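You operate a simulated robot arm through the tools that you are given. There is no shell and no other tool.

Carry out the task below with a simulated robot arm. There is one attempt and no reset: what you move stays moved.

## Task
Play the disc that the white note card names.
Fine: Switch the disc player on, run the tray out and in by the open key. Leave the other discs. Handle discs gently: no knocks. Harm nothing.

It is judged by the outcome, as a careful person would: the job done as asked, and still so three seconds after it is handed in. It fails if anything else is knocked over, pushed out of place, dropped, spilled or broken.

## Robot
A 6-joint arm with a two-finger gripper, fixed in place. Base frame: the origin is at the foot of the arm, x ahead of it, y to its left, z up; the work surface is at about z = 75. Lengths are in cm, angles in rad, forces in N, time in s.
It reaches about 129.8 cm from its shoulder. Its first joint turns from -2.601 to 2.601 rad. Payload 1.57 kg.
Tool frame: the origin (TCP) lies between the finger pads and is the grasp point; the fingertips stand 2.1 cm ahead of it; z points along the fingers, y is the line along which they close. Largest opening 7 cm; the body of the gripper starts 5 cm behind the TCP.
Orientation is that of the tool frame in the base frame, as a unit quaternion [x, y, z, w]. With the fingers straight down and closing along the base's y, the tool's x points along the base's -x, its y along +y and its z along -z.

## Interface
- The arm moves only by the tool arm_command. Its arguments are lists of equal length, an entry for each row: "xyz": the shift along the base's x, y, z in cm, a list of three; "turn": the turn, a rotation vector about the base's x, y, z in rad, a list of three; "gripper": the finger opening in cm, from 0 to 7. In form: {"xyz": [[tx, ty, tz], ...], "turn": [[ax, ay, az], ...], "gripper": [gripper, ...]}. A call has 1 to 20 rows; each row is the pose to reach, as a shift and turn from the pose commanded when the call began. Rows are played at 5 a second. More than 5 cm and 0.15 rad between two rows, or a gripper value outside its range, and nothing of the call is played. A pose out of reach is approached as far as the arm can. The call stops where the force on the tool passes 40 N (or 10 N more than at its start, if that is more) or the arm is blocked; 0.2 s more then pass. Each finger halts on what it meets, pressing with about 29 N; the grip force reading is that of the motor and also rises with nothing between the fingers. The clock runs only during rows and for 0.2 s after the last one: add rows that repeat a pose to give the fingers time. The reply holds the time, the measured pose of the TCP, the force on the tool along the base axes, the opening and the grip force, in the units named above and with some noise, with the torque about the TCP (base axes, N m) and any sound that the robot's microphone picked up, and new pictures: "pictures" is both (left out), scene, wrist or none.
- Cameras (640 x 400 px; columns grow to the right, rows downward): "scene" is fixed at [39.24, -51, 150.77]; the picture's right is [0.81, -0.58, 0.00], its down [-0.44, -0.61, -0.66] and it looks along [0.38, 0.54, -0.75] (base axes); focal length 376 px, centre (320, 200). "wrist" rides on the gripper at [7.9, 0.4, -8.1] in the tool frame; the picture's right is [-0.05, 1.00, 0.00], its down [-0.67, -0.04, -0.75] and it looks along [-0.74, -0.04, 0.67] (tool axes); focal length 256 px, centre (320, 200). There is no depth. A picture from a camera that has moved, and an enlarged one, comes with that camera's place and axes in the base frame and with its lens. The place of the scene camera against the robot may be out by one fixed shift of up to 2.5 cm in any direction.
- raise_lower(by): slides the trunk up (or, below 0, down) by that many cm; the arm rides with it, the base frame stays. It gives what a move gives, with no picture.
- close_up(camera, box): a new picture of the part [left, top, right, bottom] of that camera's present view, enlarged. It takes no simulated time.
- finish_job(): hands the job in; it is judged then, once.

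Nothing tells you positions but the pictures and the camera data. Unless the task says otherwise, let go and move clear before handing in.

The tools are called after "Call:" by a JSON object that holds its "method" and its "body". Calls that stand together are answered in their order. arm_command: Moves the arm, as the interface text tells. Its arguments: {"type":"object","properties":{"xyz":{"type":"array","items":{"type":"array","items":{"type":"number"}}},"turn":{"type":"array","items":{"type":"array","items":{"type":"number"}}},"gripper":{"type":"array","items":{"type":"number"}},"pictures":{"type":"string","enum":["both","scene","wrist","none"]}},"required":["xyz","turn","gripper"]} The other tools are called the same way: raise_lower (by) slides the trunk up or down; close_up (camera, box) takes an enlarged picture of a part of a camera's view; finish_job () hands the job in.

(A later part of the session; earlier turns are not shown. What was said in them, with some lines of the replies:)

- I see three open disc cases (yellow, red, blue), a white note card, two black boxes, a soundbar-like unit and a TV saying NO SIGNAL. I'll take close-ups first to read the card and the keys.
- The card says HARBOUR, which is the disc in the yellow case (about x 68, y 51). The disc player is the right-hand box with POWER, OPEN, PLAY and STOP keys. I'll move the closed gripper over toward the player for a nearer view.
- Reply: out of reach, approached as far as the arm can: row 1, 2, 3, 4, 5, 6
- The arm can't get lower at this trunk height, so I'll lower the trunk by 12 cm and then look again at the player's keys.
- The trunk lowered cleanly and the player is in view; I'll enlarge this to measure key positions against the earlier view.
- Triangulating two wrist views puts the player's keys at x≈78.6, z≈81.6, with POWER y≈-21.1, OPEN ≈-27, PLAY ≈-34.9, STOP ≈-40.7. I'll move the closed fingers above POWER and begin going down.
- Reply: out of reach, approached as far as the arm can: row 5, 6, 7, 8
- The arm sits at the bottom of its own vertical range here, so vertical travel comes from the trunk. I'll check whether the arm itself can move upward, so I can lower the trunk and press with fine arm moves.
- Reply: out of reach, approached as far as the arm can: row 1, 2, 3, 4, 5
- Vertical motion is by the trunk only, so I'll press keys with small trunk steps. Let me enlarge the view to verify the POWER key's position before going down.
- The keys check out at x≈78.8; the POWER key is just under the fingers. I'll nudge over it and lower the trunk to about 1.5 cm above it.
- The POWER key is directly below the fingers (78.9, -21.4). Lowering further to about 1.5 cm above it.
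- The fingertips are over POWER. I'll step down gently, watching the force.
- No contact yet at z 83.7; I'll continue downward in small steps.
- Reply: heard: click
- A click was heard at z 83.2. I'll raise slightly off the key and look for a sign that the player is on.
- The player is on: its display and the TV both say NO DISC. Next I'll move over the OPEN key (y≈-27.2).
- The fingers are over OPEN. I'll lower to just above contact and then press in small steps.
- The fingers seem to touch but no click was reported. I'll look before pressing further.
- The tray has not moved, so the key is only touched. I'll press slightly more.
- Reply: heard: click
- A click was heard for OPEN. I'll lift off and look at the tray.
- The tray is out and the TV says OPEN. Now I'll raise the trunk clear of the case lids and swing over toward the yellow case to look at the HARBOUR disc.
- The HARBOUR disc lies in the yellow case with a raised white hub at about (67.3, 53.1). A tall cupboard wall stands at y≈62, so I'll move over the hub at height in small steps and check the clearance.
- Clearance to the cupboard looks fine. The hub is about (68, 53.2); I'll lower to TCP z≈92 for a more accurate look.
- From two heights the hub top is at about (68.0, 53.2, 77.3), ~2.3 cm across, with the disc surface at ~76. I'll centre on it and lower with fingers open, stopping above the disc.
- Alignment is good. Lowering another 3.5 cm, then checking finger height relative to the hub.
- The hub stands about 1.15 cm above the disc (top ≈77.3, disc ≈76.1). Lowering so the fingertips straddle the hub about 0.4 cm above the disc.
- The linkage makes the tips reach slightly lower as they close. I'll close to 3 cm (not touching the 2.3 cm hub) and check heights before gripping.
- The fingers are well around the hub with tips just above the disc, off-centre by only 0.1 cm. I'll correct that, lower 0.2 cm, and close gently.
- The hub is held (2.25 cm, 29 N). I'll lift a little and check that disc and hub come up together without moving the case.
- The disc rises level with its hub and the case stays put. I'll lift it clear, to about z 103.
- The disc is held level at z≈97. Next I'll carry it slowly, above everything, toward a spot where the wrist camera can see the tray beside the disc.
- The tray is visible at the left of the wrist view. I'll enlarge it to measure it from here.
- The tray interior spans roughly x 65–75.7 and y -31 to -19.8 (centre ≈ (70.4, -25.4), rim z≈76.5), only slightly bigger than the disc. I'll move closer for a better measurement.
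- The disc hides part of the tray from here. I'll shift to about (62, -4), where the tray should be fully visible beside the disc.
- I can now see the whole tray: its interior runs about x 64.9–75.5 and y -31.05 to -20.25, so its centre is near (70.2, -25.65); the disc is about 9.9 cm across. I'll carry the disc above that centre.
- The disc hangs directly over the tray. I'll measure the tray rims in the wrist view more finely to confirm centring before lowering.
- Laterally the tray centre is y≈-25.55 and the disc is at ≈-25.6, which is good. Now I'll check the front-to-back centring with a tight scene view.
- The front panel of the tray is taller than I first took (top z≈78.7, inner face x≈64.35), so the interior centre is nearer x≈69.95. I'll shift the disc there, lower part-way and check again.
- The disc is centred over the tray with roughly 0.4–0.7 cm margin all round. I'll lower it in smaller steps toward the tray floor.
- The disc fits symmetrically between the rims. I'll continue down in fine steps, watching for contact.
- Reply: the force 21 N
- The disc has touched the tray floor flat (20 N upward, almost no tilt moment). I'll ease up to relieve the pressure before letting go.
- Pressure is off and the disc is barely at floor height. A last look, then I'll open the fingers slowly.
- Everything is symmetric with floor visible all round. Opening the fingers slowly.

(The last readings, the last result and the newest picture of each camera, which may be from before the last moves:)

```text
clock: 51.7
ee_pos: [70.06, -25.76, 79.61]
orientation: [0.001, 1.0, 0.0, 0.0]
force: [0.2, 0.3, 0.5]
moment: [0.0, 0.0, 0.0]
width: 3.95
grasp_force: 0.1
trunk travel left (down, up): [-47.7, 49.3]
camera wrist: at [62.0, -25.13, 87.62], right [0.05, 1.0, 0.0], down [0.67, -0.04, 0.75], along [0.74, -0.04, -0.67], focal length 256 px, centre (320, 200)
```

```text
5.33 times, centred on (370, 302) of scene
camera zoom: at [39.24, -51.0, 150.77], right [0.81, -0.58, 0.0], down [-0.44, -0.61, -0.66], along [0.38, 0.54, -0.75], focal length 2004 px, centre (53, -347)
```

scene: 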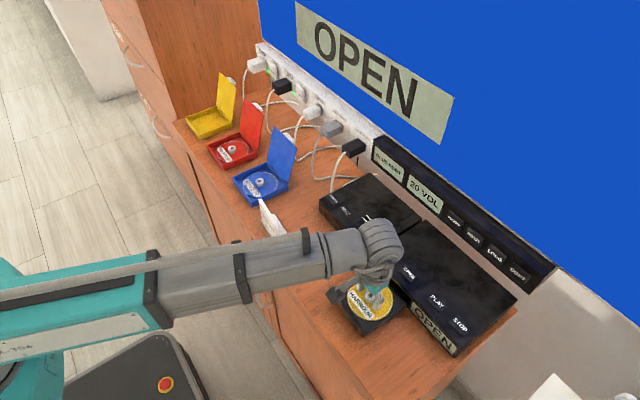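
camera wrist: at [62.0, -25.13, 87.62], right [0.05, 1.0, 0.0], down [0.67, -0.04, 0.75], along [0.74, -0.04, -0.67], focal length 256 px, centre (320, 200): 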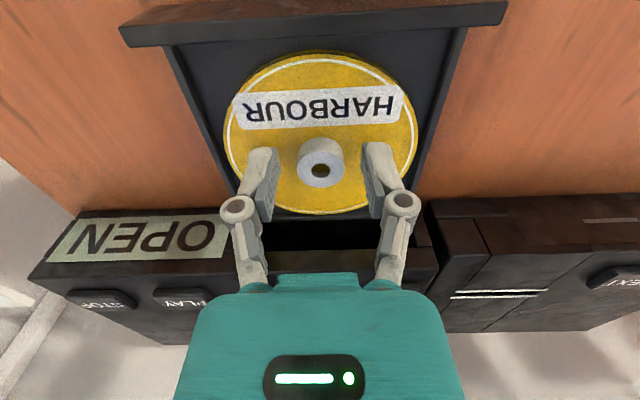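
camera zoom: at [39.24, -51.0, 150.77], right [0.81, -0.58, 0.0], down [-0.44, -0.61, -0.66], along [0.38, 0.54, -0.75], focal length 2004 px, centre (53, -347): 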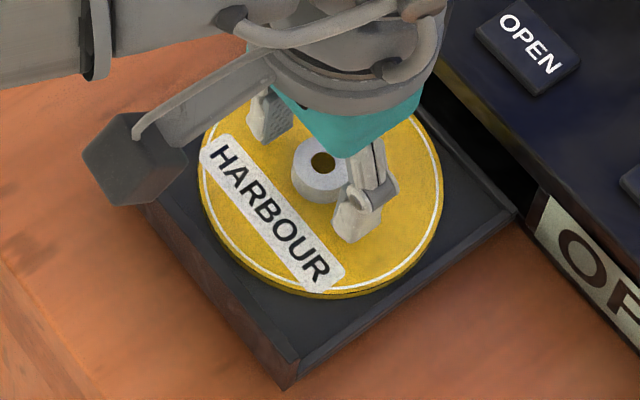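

The disc is released and sits in the tray. I'll rise straight up clear of the hub and inspect the seating.

Call:
{"method": "raise_lower", "body": {"by": 2}}

Call:
{"method": "raise_lower", "body": {"by": 8}}

Call:
{"method": "close_up", "body": {"camera": "scene", "box": [325, 255, 415, 340]}}

Call:
{"method": "close_up", "body": {"camera": "wrist", "box": [200, 0, 440, 150]}}

```text
clock: 52.4
ee_pos: [70.02, -25.67, 81.61]
orientation: [0.0, 1.0, -0.001, 0.0]
force: [0.3, 0.6, -0.3]
moment: [0.0, 0.0, 0.0]
width: 4.0
grasp_force: 0.1
trunk travel left (down, up): [-49.7, 47.3]
```

```text
clock: 53.5
ee_pos: [70.04, -25.68, 89.55]
orientation: [0.001, 1.0, 0.0, 0.001]
force: [0.8, -1.0, 0.1]
moment: [0.01, -0.02, 0.0]
width: 4.01
grasp_force: 0.1
trunk travel left (down, up): [-57.7, 39.3]
```

```text
4.71 times, centred on (370, 298) of scene
camera zoom: at [39.24, -51.0, 150.77], right [0.81, -0.58, 0.0], down [-0.44, -0.61, -0.66], along [0.38, 0.54, -0.75], focal length 1768 px, centre (85, -259)
```

zoom: 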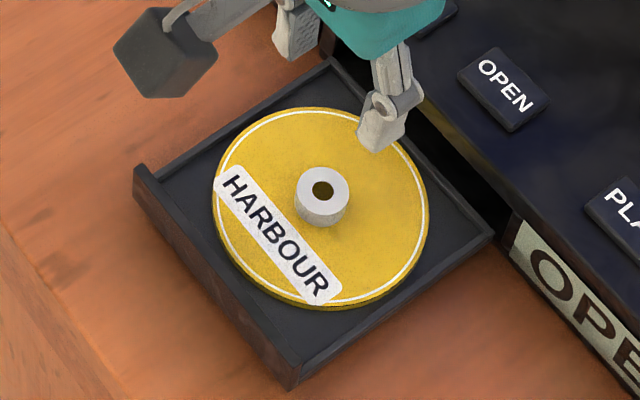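

```text
2.67 times, centred on (320, 75) of wrist
camera zoom: at [62.0, -25.13, 97.62], right [0.05, 1.0, 0.0], down [0.67, -0.04, 0.75], along [0.74, -0.04, -0.67], focal length 683 px, centre (320, 533)
```

zoom: 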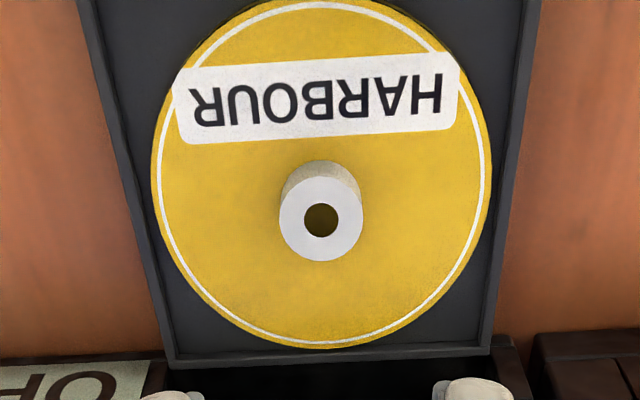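

The disc lies flat and centred in the tray. Next I'll close the fingers and move over OPEN to run the tray in.

Call:
{"method": "arm_command", "body": {"xyz": [[3, -0.5, 0], [6, -1, 0], [8.77, -1.52, 0], [8.77, -1.52, 0], [8.77, -1.52, 0]], "turn": [[0, 0, 0], [0, 0, 0], [0, 0, 0], [0, 0, 0], [0, 0, 0]], "gripper": [3, 2, 1, 0, 0], "pictures": "none"}}

Call:
{"method": "raise_lower", "body": {"by": -4}}

Call:
{"method": "close_up", "body": {"camera": "wrist", "box": [160, 40, 480, 240]}}

```text
clock: 54.7
ee_pos: [78.79, -27.3, 89.55]
orientation: [0.0, 1.0, 0.0, 0.0]
force: [-0.1, -0.4, -0.7]
moment: [0.01, -0.02, -0.04]
width: 0.0
grasp_force: 28.2
trunk travel left (down, up): [-57.7, 39.3]
```

```text
clock: 55.5
ee_pos: [78.6, -27.34, 85.52]
orientation: [0.0, 1.0, 0.0, -0.001]
force: [0.2, 0.4, 0.2]
moment: [0.0, -0.02, 0.0]
width: 0.0
grasp_force: 29.1
trunk travel left (down, up): [-53.7, 43.3]
```

```text
2.00 times, centred on (320, 140) of wrist
camera zoom: at [70.73, -26.77, 93.62], right [0.05, 1.0, 0.0], down [0.67, -0.04, 0.75], along [0.74, -0.04, -0.67], focal length 512 px, centre (320, 320)
```

zoom: 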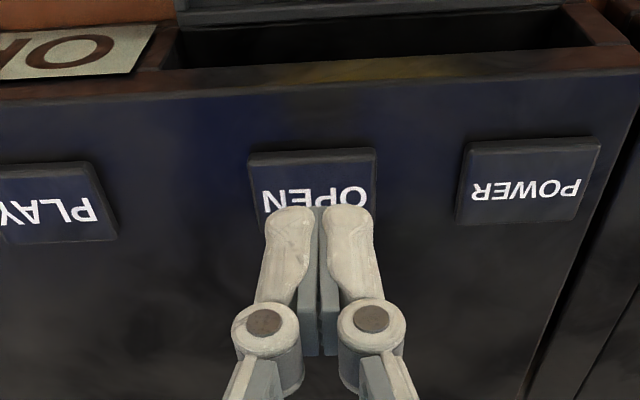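

Over OPEN. The key clicked earlier at trunk travel -51.2, so I'll approach that in steps.

Call:
{"method": "raise_lower", "body": {"by": -2.1}}

Call:
{"method": "raise_lower", "body": {"by": -0.3}}

Call:
{"method": "raise_lower", "body": {"by": -0.12}}

```text
clock: 56.2
ee_pos: [78.79, -27.32, 83.41]
orientation: [0.0, 1.0, 0.0, 0.0]
force: [-0.2, 0.0, 0.5]
moment: [-0.01, 0.01, 0.01]
width: 0.0
grasp_force: 28.9
trunk travel left (down, up): [-51.6, 45.4]
```

```text
clock: 56.8
ee_pos: [78.75, -27.34, 83.27]
orientation: [-0.001, 1.0, 0.0, 0.0]
force: [0.5, 0.1, -0.1]
moment: [0.03, -0.03, 0.01]
width: 0.59
grasp_force: 28.8
trunk travel left (down, up): [-51.3, 45.7]
```

```text
clock: 57.3
ee_pos: [78.71, -27.39, 83.07]
orientation: [0.0, 1.0, 0.0, -0.001]
force: [0.0, -0.5, 1.0]
moment: [0.01, 0.01, 0.02]
width: 0.58
grasp_force: 29.1
trunk travel left (down, up): [-51.2, 45.8]
heard: click
```

The click was heard. I'll lift off and see whether the tray has gone in.

Call:
{"method": "raise_lower", "body": {"by": 4}}

Call:
{"method": "arm_command", "body": {"xyz": [[0, 0, 0], [0, 0, 0], [0, 0, 0], [0, 0, 0], [0, 0, 0]], "turn": [[0, 0, 0], [0, 0, 0], [0, 0, 0], [0, 0, 0], [0, 0, 0]], "gripper": [0, 0, 0, 0, 0]}}

Call:
{"method": "close_up", "body": {"camera": "scene", "box": [320, 180, 540, 360]}}

```text
clock: 58.1
ee_pos: [78.77, -27.26, 87.07]
orientation: [0.0, 1.0, 0.0, 0.0]
force: [0.2, -0.6, -0.5]
moment: [0.02, -0.01, -0.01]
width: 0.02
grasp_force: 28.2
trunk travel left (down, up): [-55.2, 41.8]
```

```text
clock: 59.3
ee_pos: [78.78, -27.28, 87.08]
orientation: [0.001, 1.0, 0.0, 0.0]
force: [-0.2, 0.0, 0.2]
moment: [-0.02, 0.03, 0.03]
width: 0.02
grasp_force: 29.2
trunk travel left (down, up): [-55.2, 41.8]
camera wrist: at [70.74, -26.77, 95.1], right [0.05, 1.0, 0.0], down [0.67, -0.04, 0.75], along [0.74, -0.04, -0.67], focal length 256 px, centre (320, 200)
```

scene: 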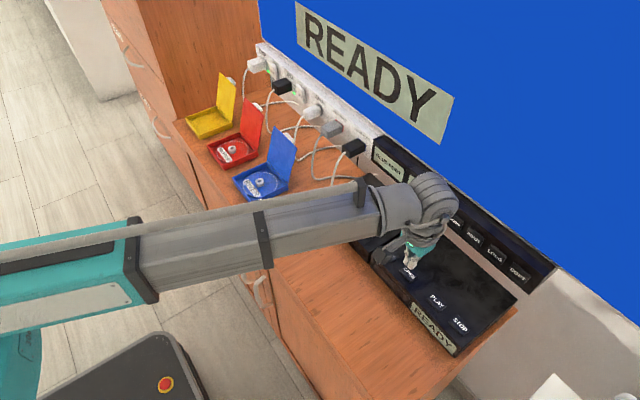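
wrist: 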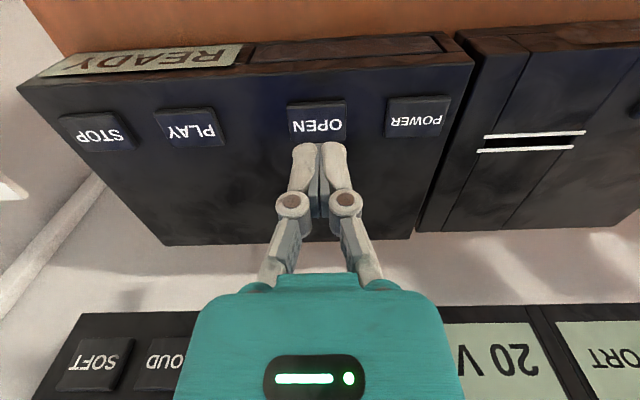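

```text
2.22 times, centred on (430, 270) of scene
camera zoom: at [39.24, -51.0, 150.77], right [0.81, -0.58, 0.0], down [-0.44, -0.61, -0.66], along [0.38, 0.54, -0.75], focal length 835 px, centre (76, 44)
```

zoom: 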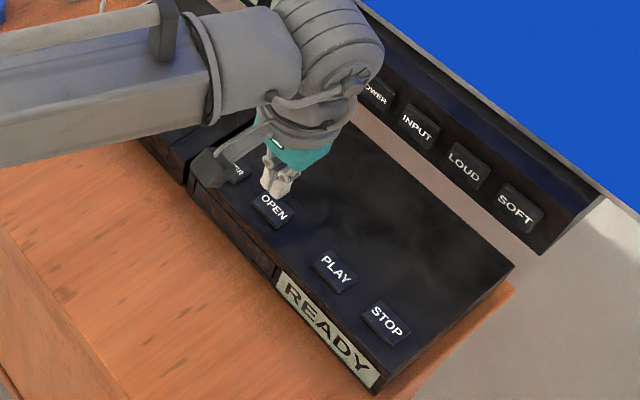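

The tray is in and the display says READY. Now I'll move to the PLAY key at y≈-34.85.

Call:
{"method": "arm_command", "body": {"xyz": [[0, -3, 0], [0, -6, 0], [0.05, -7.55, 0], [0.05, -7.55, 0]], "turn": [[0, 0, 0], [0, 0, 0], [0, 0, 0], [0, 0, 0]], "gripper": [0, 0, 0, 0], "pictures": "none"}}

Call:
{"method": "raise_lower", "body": {"by": -2}}

Call:
{"method": "close_up", "body": {"camera": "wrist", "box": [160, 40, 480, 240]}}

```text
clock: 60.3
ee_pos: [78.8, -34.91, 87.08]
orientation: [0.0, 1.0, 0.001, 0.0]
force: [-0.1, 0.1, -0.4]
moment: [-0.01, 0.01, -0.01]
width: 0.0
grasp_force: 28.5
trunk travel left (down, up): [-55.2, 41.8]
```

```text
clock: 61.0
ee_pos: [78.8, -34.78, 85.1]
orientation: [0.0, 1.0, 0.0, -0.001]
force: [-0.3, -0.5, -0.2]
moment: [-0.05, -0.02, 0.04]
width: 0.02
grasp_force: 28.5
trunk travel left (down, up): [-53.2, 43.8]
```

```text
2.00 times, centred on (320, 140) of wrist
camera zoom: at [70.77, -34.28, 93.1], right [0.05, 1.0, 0.0], down [0.67, -0.04, 0.75], along [0.74, -0.04, -0.67], focal length 512 px, centre (320, 320)
```

zoom: 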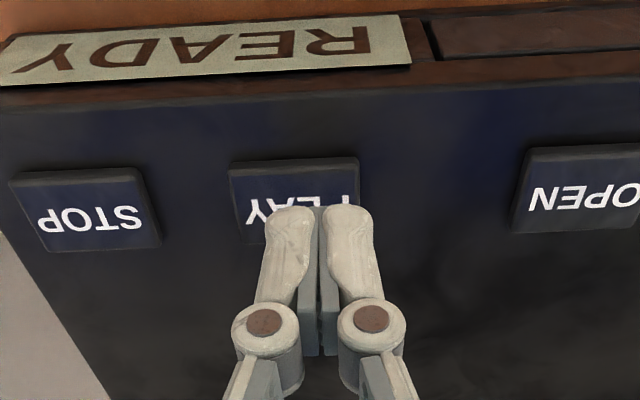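

The PLAY key is about 0.5 cm further right (y≈-35.3). I'll correct and then press.

Call:
{"method": "arm_command", "body": {"xyz": [[0, -0.5, 0], [0, -0.5, 0]], "turn": [[0, 0, 0], [0, 0, 0]], "gripper": [0, 0], "pictures": "none"}}

Call:
{"method": "raise_lower", "body": {"by": -1.6}}

Call:
{"method": "raise_lower", "body": {"by": -0.3}}

Call:
{"method": "raise_lower", "body": {"by": -0.12}}

```text
clock: 61.6
ee_pos: [78.76, -35.25, 85.02]
orientation: [0.001, 1.0, 0.0, 0.0]
force: [-0.4, 0.8, -0.3]
moment: [0.03, 0.0, 0.01]
width: 0.02
grasp_force: 29.0
trunk travel left (down, up): [-53.2, 43.8]
```

```text
clock: 62.2
ee_pos: [78.8, -35.22, 83.37]
orientation: [0.0, 1.0, 0.0, 0.0]
force: [1.1, -0.1, -0.2]
moment: [0.0, -0.01, -0.01]
width: 0.01
grasp_force: 28.1
trunk travel left (down, up): [-51.6, 45.4]
```

```text
clock: 62.7
ee_pos: [78.85, -35.32, 83.22]
orientation: [0.0, 1.0, 0.0, 0.0]
force: [0.0, 0.1, 0.8]
moment: [0.0, -0.01, -0.01]
width: 0.58
grasp_force: 28.5
trunk travel left (down, up): [-51.3, 45.7]
```

```text
clock: 63.2
ee_pos: [78.83, -35.34, 83.02]
orientation: [-0.001, 1.0, -0.001, 0.0]
force: [0.7, 0.3, 1.2]
moment: [0.0, -0.03, 0.02]
width: 0.62
grasp_force: 28.9
trunk travel left (down, up): [-51.2, 45.8]
heard: click
```

PLAY clicked. I'll lift off and check the displays.

Call:
{"method": "raise_lower", "body": {"by": 6}}

Call:
{"method": "arm_command", "body": {"xyz": [[0, 0, 0], [0, 0, 0], [0, 0, 0], [0, 0, 0], [0, 0, 0]], "turn": [[0, 0, 0], [0, 0, 0], [0, 0, 0], [0, 0, 0], [0, 0, 0]], "gripper": [0, 0, 0, 0, 0]}}

Call:
{"method": "close_up", "body": {"camera": "scene", "box": [320, 140, 560, 360]}}

```text
clock: 64.2
ee_pos: [78.86, -35.19, 89.06]
orientation: [0.0, 1.0, 0.0, 0.0]
force: [0.2, 0.0, 0.1]
moment: [-0.02, 0.0, 0.04]
width: 0.01
grasp_force: 28.7
trunk travel left (down, up): [-57.2, 39.8]
```

```text
clock: 65.4
ee_pos: [78.8, -35.42, 88.97]
orientation: [-0.001, 1.0, 0.0, 0.0]
force: [0.3, 0.1, 0.0]
moment: [0.0, -0.02, 0.04]
width: 0.0
grasp_force: 28.8
trunk travel left (down, up): [-57.2, 39.8]
camera wrist: at [70.78, -34.78, 97.08], right [0.05, 1.0, 0.0], down [0.67, -0.04, 0.75], along [0.74, -0.04, -0.67], focal length 256 px, centre (320, 200)
```

scene: 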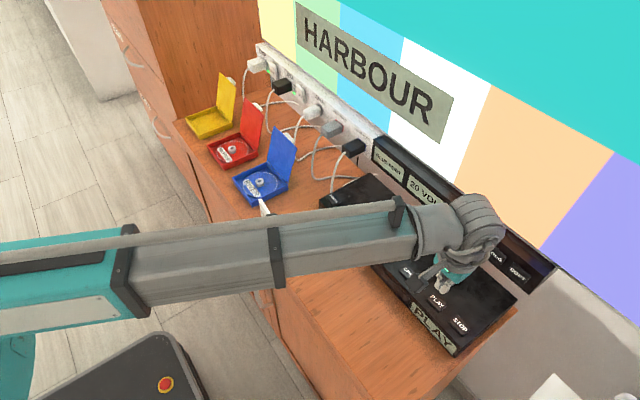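
wrist: 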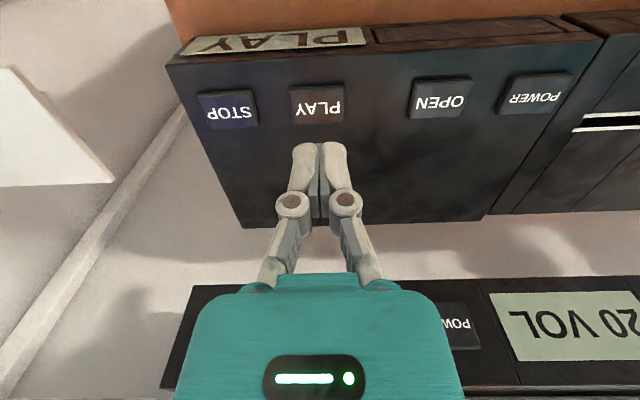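

```text
1.82 times, centred on (440, 250) of scene
camera zoom: at [39.24, -51.0, 150.77], right [0.81, -0.58, 0.0], down [-0.44, -0.61, -0.66], along [0.38, 0.54, -0.75], focal length 683 px, centre (102, 109)
```

zoom: 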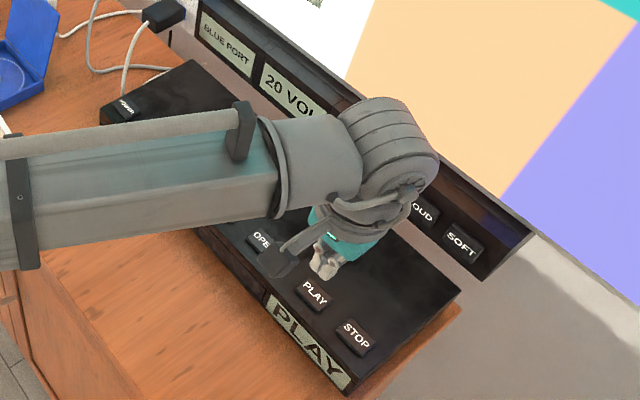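

HARBOUR is playing: the TV shows it and the player's display says PLAY. I'll raise the arm clear, draw back, and check that nothing else was disturbed.

Call:
{"method": "raise_lower", "body": {"by": 18}}

Call:
{"method": "arm_command", "body": {"xyz": [[-4, 0, 0], [-8, 0, 0], [-12, 0, 0], [-16, 0, 0], [-20, 0, 0], [-24, 0, 0], [-28, 0, 0], [-32, 0, 0], [-32, 0, 0]], "turn": [[0, 0, 0], [0, 0, 0], [0, 0, 0], [0, 0, 0], [0, 0, 0], [0, 0, 0], [0, 0, 0], [0, 0, 0], [0, 0, 0]], "gripper": [0, 0, 0, 0, 0, 0, 0, 0, 0]}}

Call:
{"method": "close_up", "body": {"camera": "scene", "box": [160, 40, 360, 260]}}

Call:
{"method": "close_up", "body": {"camera": "scene", "box": [310, 140, 560, 360]}}

```text
clock: 67.4
ee_pos: [78.76, -35.33, 107.04]
orientation: [0.0, 1.0, 0.0, 0.001]
force: [0.5, -0.4, -0.5]
moment: [-0.01, -0.03, -0.01]
width: 0.0
grasp_force: 28.9
trunk travel left (down, up): [-75.2, 21.8]
```

```text
clock: 69.4
ee_pos: [46.81, -35.31, 107.06]
orientation: [0.0, 1.0, 0.0, 0.001]
force: [0.2, 0.9, 0.1]
moment: [-0.01, -0.01, 0.03]
width: 0.0
grasp_force: 28.9
trunk travel left (down, up): [-75.2, 21.8]
camera wrist: at [38.73, -34.84, 115.09], right [0.05, 1.0, 0.0], down [0.67, -0.04, 0.75], along [0.74, -0.04, -0.67], focal length 256 px, centre (320, 200)
```

scene: 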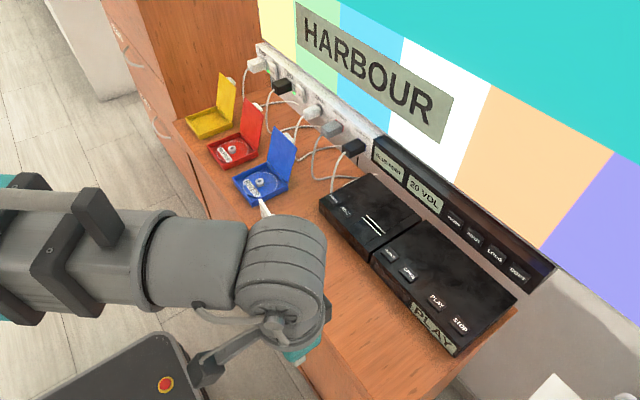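
wrist: 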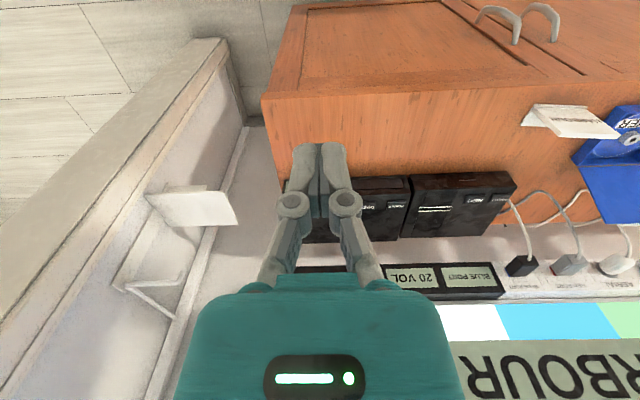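

```text
1.82 times, centred on (260, 150) of scene
camera zoom: at [39.24, -51.0, 150.77], right [0.81, -0.58, 0.0], down [-0.44, -0.61, -0.66], along [0.38, 0.54, -0.75], focal length 683 px, centre (429, 291)
```

zoom: 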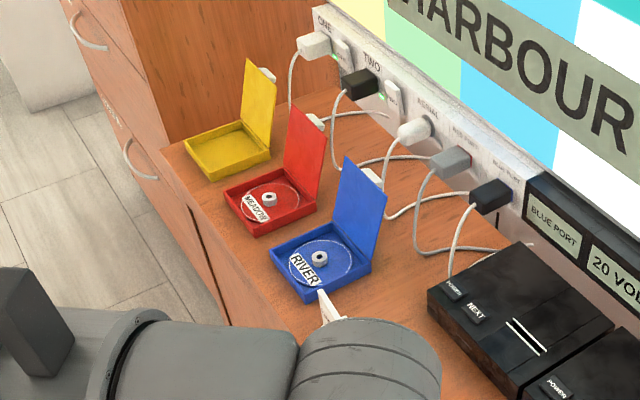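

```text
1.82 times, centred on (435, 250) of scene
camera zoom: at [39.24, -51.0, 150.77], right [0.81, -0.58, 0.0], down [-0.44, -0.61, -0.66], along [0.38, 0.54, -0.75], focal length 683 px, centre (111, 109)
```

zoom: 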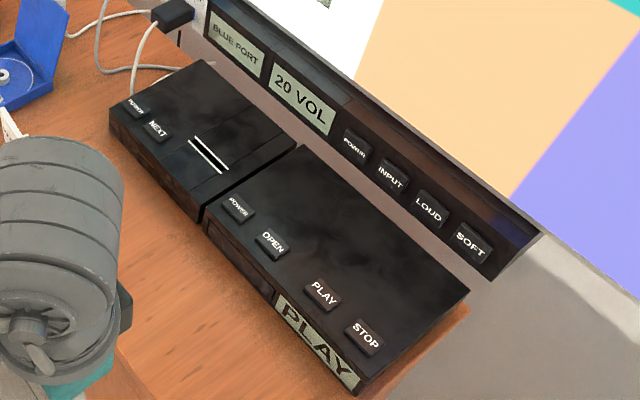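

The HARBOUR disc is playing, the tray is shut, and the other discs, the cases and the note card are where they were. The arm is clear with its fingers empty, so I'm handing the job in.

Call:
{"method": "finish_job", "body": {}}

```text
The job is handed in.
```

The HARBOUR disc named on the white note card is playing: the TV shows HARBOUR and the player's display reads PLAY.

I switched the player on, ran the tray out with OPEN, and moved the disc from the yellow case into the tray. I then ran the tray back in with OPEN and pressed PLAY. While setting the disc down I pressed it on the tray floor with about 20 N, more than I meant to, and eased off before letting go. It sat flat and level.

In the last pictures the MEADOW and RIVER discs, all three cases and the note card were where they started. The yellow case is empty with its lid open. The arm is drawn back clear with nothing in its fingers.
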